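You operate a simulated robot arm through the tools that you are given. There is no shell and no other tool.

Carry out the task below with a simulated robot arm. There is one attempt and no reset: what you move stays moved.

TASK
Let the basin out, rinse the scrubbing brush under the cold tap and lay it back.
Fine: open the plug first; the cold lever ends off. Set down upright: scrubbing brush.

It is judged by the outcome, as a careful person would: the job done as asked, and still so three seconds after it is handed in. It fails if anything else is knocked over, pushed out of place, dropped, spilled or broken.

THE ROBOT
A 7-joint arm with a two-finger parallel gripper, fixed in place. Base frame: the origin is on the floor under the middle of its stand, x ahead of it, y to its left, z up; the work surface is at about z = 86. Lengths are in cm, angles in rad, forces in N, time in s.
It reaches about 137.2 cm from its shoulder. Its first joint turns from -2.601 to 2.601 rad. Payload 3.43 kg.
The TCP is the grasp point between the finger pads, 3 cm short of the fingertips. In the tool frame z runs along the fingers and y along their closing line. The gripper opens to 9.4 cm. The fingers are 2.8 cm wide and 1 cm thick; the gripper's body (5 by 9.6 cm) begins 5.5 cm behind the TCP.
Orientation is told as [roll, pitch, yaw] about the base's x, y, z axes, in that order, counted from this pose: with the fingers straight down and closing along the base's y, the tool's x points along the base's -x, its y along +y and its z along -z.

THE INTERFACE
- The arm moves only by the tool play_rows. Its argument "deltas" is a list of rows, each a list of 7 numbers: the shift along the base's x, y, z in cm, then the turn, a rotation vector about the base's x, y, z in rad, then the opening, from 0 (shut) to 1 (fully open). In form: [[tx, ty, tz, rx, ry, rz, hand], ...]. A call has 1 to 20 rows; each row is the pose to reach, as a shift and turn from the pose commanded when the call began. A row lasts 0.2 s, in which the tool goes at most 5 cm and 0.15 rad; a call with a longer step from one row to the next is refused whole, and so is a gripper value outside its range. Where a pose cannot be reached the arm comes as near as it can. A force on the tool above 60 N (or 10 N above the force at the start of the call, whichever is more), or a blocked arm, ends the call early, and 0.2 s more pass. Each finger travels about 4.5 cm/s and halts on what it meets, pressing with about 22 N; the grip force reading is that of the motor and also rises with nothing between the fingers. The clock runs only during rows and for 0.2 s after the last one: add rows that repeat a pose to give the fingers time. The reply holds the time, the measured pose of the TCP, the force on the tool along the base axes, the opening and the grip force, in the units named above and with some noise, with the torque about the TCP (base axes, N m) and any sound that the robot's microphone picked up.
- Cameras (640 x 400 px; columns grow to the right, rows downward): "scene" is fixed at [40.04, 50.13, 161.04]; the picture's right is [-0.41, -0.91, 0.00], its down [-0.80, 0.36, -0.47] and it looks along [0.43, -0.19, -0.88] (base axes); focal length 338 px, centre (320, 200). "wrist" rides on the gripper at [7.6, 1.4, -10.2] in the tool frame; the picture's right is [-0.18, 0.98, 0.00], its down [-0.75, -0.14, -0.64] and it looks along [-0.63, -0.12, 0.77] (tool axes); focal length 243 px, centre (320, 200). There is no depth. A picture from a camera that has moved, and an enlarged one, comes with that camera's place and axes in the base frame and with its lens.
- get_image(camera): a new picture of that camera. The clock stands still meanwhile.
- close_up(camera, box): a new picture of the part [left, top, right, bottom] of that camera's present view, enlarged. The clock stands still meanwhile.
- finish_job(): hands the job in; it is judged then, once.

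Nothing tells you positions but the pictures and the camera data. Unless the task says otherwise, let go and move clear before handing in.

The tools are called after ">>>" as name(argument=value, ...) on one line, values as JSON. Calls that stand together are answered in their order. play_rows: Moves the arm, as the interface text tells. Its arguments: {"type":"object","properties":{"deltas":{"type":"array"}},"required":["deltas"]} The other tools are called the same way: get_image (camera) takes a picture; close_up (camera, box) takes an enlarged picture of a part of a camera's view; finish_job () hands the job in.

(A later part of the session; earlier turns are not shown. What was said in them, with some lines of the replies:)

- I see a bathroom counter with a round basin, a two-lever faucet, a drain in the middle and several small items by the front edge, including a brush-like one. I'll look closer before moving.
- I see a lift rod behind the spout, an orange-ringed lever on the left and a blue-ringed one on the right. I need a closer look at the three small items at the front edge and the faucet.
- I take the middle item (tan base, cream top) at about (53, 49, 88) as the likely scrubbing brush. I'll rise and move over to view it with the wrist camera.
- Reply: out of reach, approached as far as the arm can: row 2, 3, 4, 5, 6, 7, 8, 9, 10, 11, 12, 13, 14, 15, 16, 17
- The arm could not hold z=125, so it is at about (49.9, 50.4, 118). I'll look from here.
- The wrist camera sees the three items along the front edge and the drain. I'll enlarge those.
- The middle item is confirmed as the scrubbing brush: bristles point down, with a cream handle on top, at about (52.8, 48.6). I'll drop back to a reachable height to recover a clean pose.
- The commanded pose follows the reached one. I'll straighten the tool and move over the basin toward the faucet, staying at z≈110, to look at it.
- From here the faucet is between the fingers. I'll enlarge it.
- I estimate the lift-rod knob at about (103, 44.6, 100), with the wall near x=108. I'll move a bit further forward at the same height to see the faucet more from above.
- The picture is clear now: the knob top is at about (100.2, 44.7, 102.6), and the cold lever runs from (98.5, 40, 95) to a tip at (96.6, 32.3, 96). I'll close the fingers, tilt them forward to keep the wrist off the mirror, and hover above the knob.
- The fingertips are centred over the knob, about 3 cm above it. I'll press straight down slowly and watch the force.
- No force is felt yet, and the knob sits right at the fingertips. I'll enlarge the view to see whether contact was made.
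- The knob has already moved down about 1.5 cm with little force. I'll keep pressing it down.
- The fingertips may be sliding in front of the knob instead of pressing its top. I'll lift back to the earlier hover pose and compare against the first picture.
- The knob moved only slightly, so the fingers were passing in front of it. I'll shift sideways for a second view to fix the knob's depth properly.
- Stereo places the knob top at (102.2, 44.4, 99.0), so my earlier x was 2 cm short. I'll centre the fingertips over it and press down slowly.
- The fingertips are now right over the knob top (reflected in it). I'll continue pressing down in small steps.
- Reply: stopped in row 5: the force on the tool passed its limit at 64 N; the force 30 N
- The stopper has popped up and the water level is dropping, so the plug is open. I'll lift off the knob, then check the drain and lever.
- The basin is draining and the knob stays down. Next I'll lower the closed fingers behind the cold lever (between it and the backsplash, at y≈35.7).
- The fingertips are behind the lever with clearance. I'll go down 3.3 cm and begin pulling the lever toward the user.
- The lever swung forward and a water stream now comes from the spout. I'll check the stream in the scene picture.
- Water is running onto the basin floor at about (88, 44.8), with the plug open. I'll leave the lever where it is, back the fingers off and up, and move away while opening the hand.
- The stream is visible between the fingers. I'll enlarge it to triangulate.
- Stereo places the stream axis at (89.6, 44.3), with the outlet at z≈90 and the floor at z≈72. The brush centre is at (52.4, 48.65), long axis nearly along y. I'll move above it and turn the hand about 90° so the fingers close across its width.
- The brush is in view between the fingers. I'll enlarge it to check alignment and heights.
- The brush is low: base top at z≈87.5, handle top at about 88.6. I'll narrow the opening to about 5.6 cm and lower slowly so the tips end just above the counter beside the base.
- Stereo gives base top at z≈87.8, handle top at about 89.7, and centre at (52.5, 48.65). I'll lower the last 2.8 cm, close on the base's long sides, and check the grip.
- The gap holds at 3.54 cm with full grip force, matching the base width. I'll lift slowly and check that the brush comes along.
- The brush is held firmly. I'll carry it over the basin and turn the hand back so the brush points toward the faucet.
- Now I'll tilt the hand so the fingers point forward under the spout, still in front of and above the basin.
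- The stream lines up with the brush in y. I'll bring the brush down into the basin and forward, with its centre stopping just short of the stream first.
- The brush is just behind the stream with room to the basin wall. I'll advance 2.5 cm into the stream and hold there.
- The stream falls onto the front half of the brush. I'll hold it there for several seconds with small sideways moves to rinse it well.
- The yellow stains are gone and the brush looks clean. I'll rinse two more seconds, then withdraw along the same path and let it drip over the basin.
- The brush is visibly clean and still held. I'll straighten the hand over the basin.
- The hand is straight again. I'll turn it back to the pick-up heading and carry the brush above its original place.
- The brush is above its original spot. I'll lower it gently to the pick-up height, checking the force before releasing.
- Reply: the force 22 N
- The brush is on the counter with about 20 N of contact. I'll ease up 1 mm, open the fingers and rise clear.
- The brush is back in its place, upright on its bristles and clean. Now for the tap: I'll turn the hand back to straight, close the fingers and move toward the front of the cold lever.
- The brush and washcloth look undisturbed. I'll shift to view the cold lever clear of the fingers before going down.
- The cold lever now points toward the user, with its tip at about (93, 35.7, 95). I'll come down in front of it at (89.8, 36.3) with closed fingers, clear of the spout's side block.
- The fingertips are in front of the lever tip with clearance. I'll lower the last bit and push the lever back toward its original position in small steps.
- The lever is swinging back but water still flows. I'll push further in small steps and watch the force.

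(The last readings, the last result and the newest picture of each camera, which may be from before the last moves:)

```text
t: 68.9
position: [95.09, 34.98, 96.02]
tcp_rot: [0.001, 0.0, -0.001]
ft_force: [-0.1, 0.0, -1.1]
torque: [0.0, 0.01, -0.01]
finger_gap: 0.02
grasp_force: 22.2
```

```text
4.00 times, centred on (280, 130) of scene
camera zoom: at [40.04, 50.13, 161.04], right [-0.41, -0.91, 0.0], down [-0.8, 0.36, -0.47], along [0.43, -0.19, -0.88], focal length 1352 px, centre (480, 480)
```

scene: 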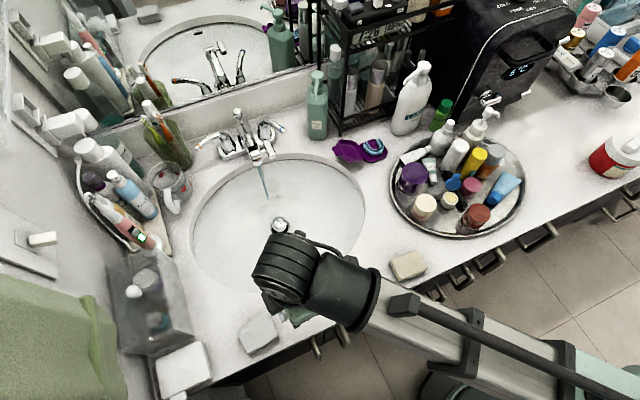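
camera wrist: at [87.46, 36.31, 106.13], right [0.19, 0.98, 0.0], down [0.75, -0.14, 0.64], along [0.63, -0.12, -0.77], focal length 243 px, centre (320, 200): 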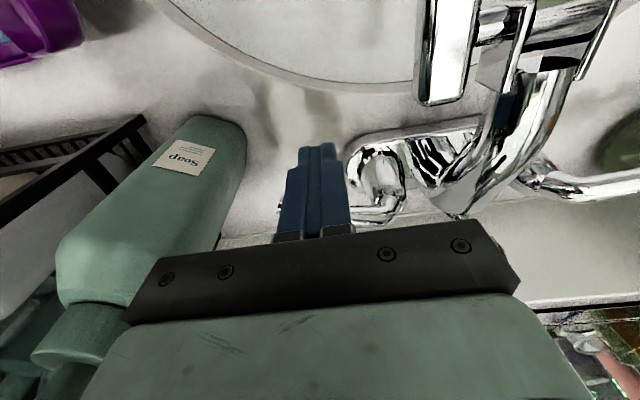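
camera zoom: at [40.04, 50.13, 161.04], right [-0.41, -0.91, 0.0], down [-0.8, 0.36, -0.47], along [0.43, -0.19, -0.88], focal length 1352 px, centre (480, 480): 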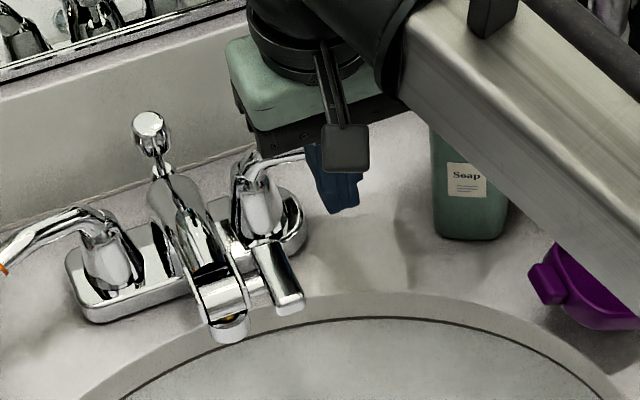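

The stream has stopped. I'll nudge the lever a few millimetres more to be sure it is fully off, then back away and up.

>>> play_rows(deltas=[[0.2, 0, 0, 0, 0, 0, 0], [0.4, 0, 0, 0, 0, 0, 0], [0.5, 0, 0, 0, 0, 0, 0]])

>>> close_up(camera="wrist", box=[250, 110, 430, 245])

```text
t: 69.7
position: [95.43, 34.88, 95.77]
tcp_rot: [0.001, 0.0, -0.001]
ft_force: [-2.7, -0.3, 2.3]
torque: [-0.04, -0.02, -0.07]
finger_gap: 0.0
grasp_force: 22.0
```

```text
2.96 times, centred on (340, 178) of wrist
camera zoom: at [87.9, 36.25, 106.07], right [0.19, 0.98, 0.0], down [0.75, -0.14, 0.64], along [0.63, -0.12, -0.77], focal length 719 px, centre (261, 267)
```

zoom: 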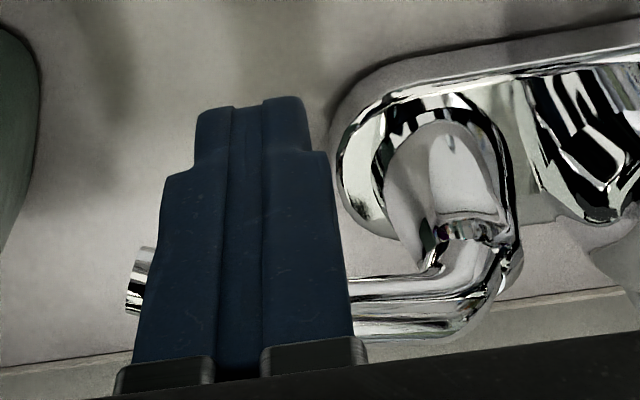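

A slight reaction force shows the lever is at its stop. I'll back off and rise, then check everything from a distance.

>>> play_rows(deltas=[[-0.8, 0, 0, 0, 0, 0, 0], [-1.8, 0, 0, 0, 0, 0, 0], [-2, 0, 3, 0, 0, 0, 0], [-2.5, 0, 7, 0, 0, 0, 0], [-4, 1, 11, 0, 0, 0, 0], [-8, 2, 13, 0, 0, 0, 0.2], [-12, 3, 13, 0, 0, 0, 0.4], [-16, 3, 13, 0, 0, 0, 0.6], [-20, 2, 13, 0, 0, 0, 0.8], [-24, 0, 13, 0, 0, 0, 1], [-28, -2, 13, 0, 0, 0, 1], [-31, -5, 13, 0, 0, 0, 1], [-33, -9, 13, 0, 0, 0, 1], [-34, -13, 13, 0, 0, 0, 1], [-34, -17, 13, 0, 0, 0, 1], [-34, -20, 13, 0, 0, 0, 1], [-34, -20, 13, 0, 0, 0, 1]])

>>> get_image(camera="scene")

>>> close_up(camera="scene", box=[215, 90, 295, 170])

>>> close_up(camera="scene", box=[180, 130, 380, 350])

```text
t: 73.3
position: [62.26, 14.48, 108.28]
tcp_rot: [0.003, -0.008, -0.003]
ft_force: [10.7, 8.4, -19.0]
torque: [-1.0, -0.34, -0.66]
finger_gap: 9.37
grasp_force: 0.0
out of reach, approached as far as the arm can: row 15, 16, 17
```

```text
taken
```

scene: 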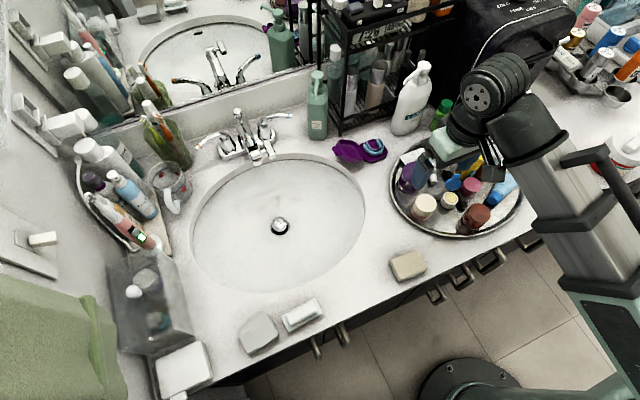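

```text
5.00 times, centred on (255, 130) of scene
camera zoom: at [40.04, 50.13, 161.04], right [-0.41, -0.91, 0.0], down [-0.8, 0.36, -0.47], along [0.43, -0.19, -0.88], focal length 1690 px, centre (645, 550)
```

zoom: 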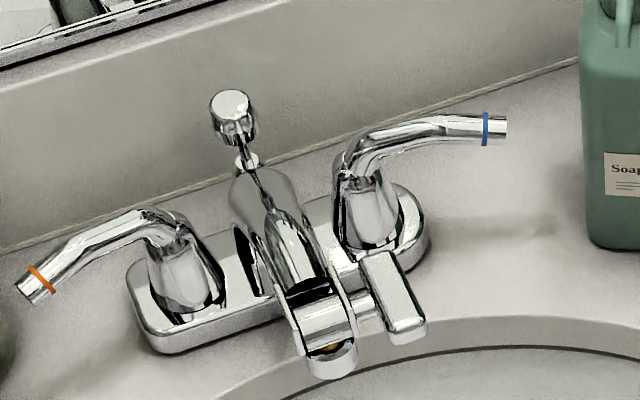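

```text
1.82 times, centred on (280, 240) of scene
camera zoom: at [40.04, 50.13, 161.04], right [-0.41, -0.91, 0.0], down [-0.8, 0.36, -0.47], along [0.43, -0.19, -0.88], focal length 615 px, centre (393, 127)
```

zoom: 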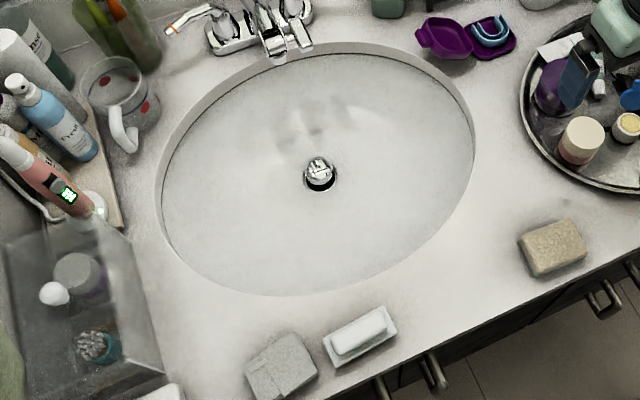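

The faucet lever is back exactly where it began, the water is off, the plug is open and the brush is in place. The tool shows an unexpected force though, so I'll check what is near the hand.

>>> get_image(camera="wrist")

>>> close_up(camera="scene", box=[380, 40, 580, 250])

```text
taken
camera wrist: at [54.5, 15.92, 118.41], right [0.19, 0.98, 0.01], down [0.75, -0.14, 0.65], along [0.64, -0.12, -0.76], focal length 243 px, centre (320, 200)
```

wrist: 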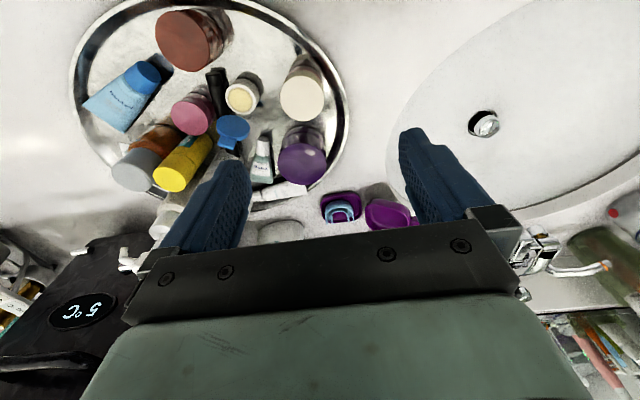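

```text
1.90 times, centred on (480, 145) of scene
camera zoom: at [40.04, 50.13, 161.04], right [-0.41, -0.91, 0.0], down [-0.8, 0.36, -0.47], along [0.43, -0.19, -0.88], focal length 644 px, centre (15, 305)
```

zoom: 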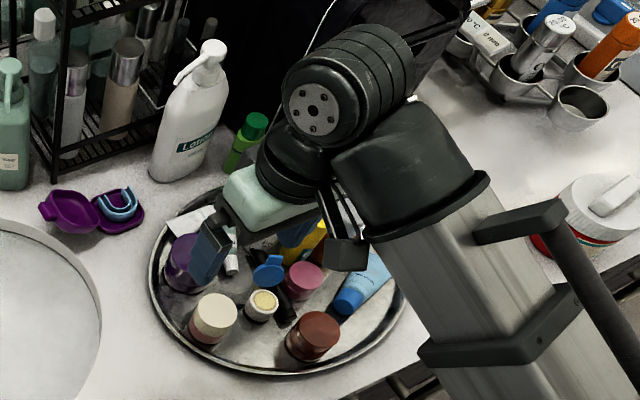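

Nothing on the counter is near the hand; the arm has just folded close to itself. I'll move outward a little to relieve that and let things settle.

>>> play_rows(deltas=[[1, 3, 0, 0, 0, 0, 1], [3, 6, 0, 0, 0, 0, 1], [6, 9, 0, 0, 0.008, 0, 1], [8, 11, 0, 0, 0.008, 0, 1], [8, 11, 0, 0, 0.008, 0, 1], [8, 11, 0, 0, 0.008, 0, 1]])

>>> get_image(camera="scene")

>>> close_up(camera="scene", box=[200, 160, 360, 350])

```text
t: 74.7
position: [70.05, 25.8, 107.72]
tcp_rot: [0.001, 0.009, -0.001]
ft_force: [0.8, 0.7, -0.1]
torque: [-0.01, 0.01, 0.02]
finger_gap: 9.38
grasp_force: 0.1
```

```text
taken
```

scene: 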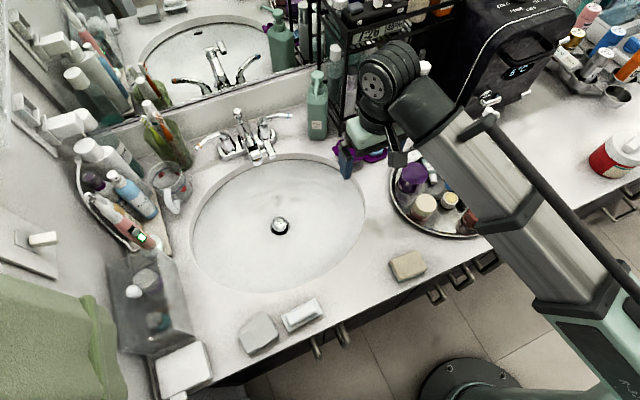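

```text
2.11 times, centred on (280, 255) of scene
camera zoom: at [40.04, 50.13, 161.04], right [-0.41, -0.91, 0.0], down [-0.8, 0.36, -0.47], along [0.43, -0.19, -0.88], focal length 712 px, centre (404, 84)
```

zoom: 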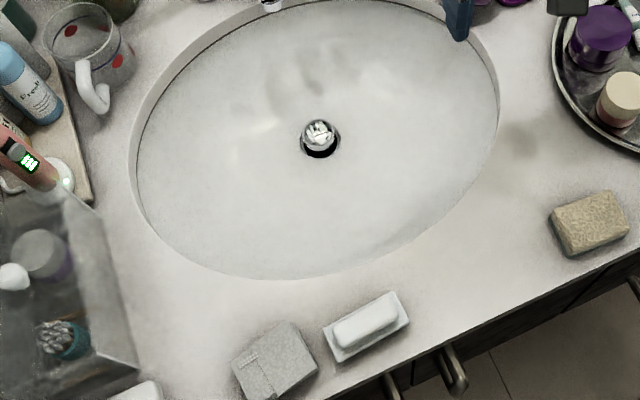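

The basin is empty with its plug open, the cold lever is back at off with no water running, and the clean brush stands upright in its original place. The hand is clear and shows no contact, and nothing else has moved, so I'm handing the job in.

>>> finish_job()

```text
The job is handed in.
```

The job is finished and handed in. The basin is drained, the scrubbing brush is rinsed, and the cold tap is off.

- **Plug:** I pushed the lift rod down first. The stopper popped up and the basin emptied.
- **Rinse:** I turned on the cold tap and held the brush in the stream for about six seconds. The yellow stains came off.
- **Brush:** It is back in its original spot on the counter, upright on its bristles.
- **Cold lever:** It is back at its starting position and the water has stopped.

In the last pictures nothing else on the counter had moved. My first two tries at the lift rod mostly passed in front of the knob, and the third opened the plug, stopping at 64 N when the rod hit its end. After the tap was off, the hand read about 23 N while the arm was folded close to itself. Nothing on the counter was near the hand, and the force went away once I moved it outward.
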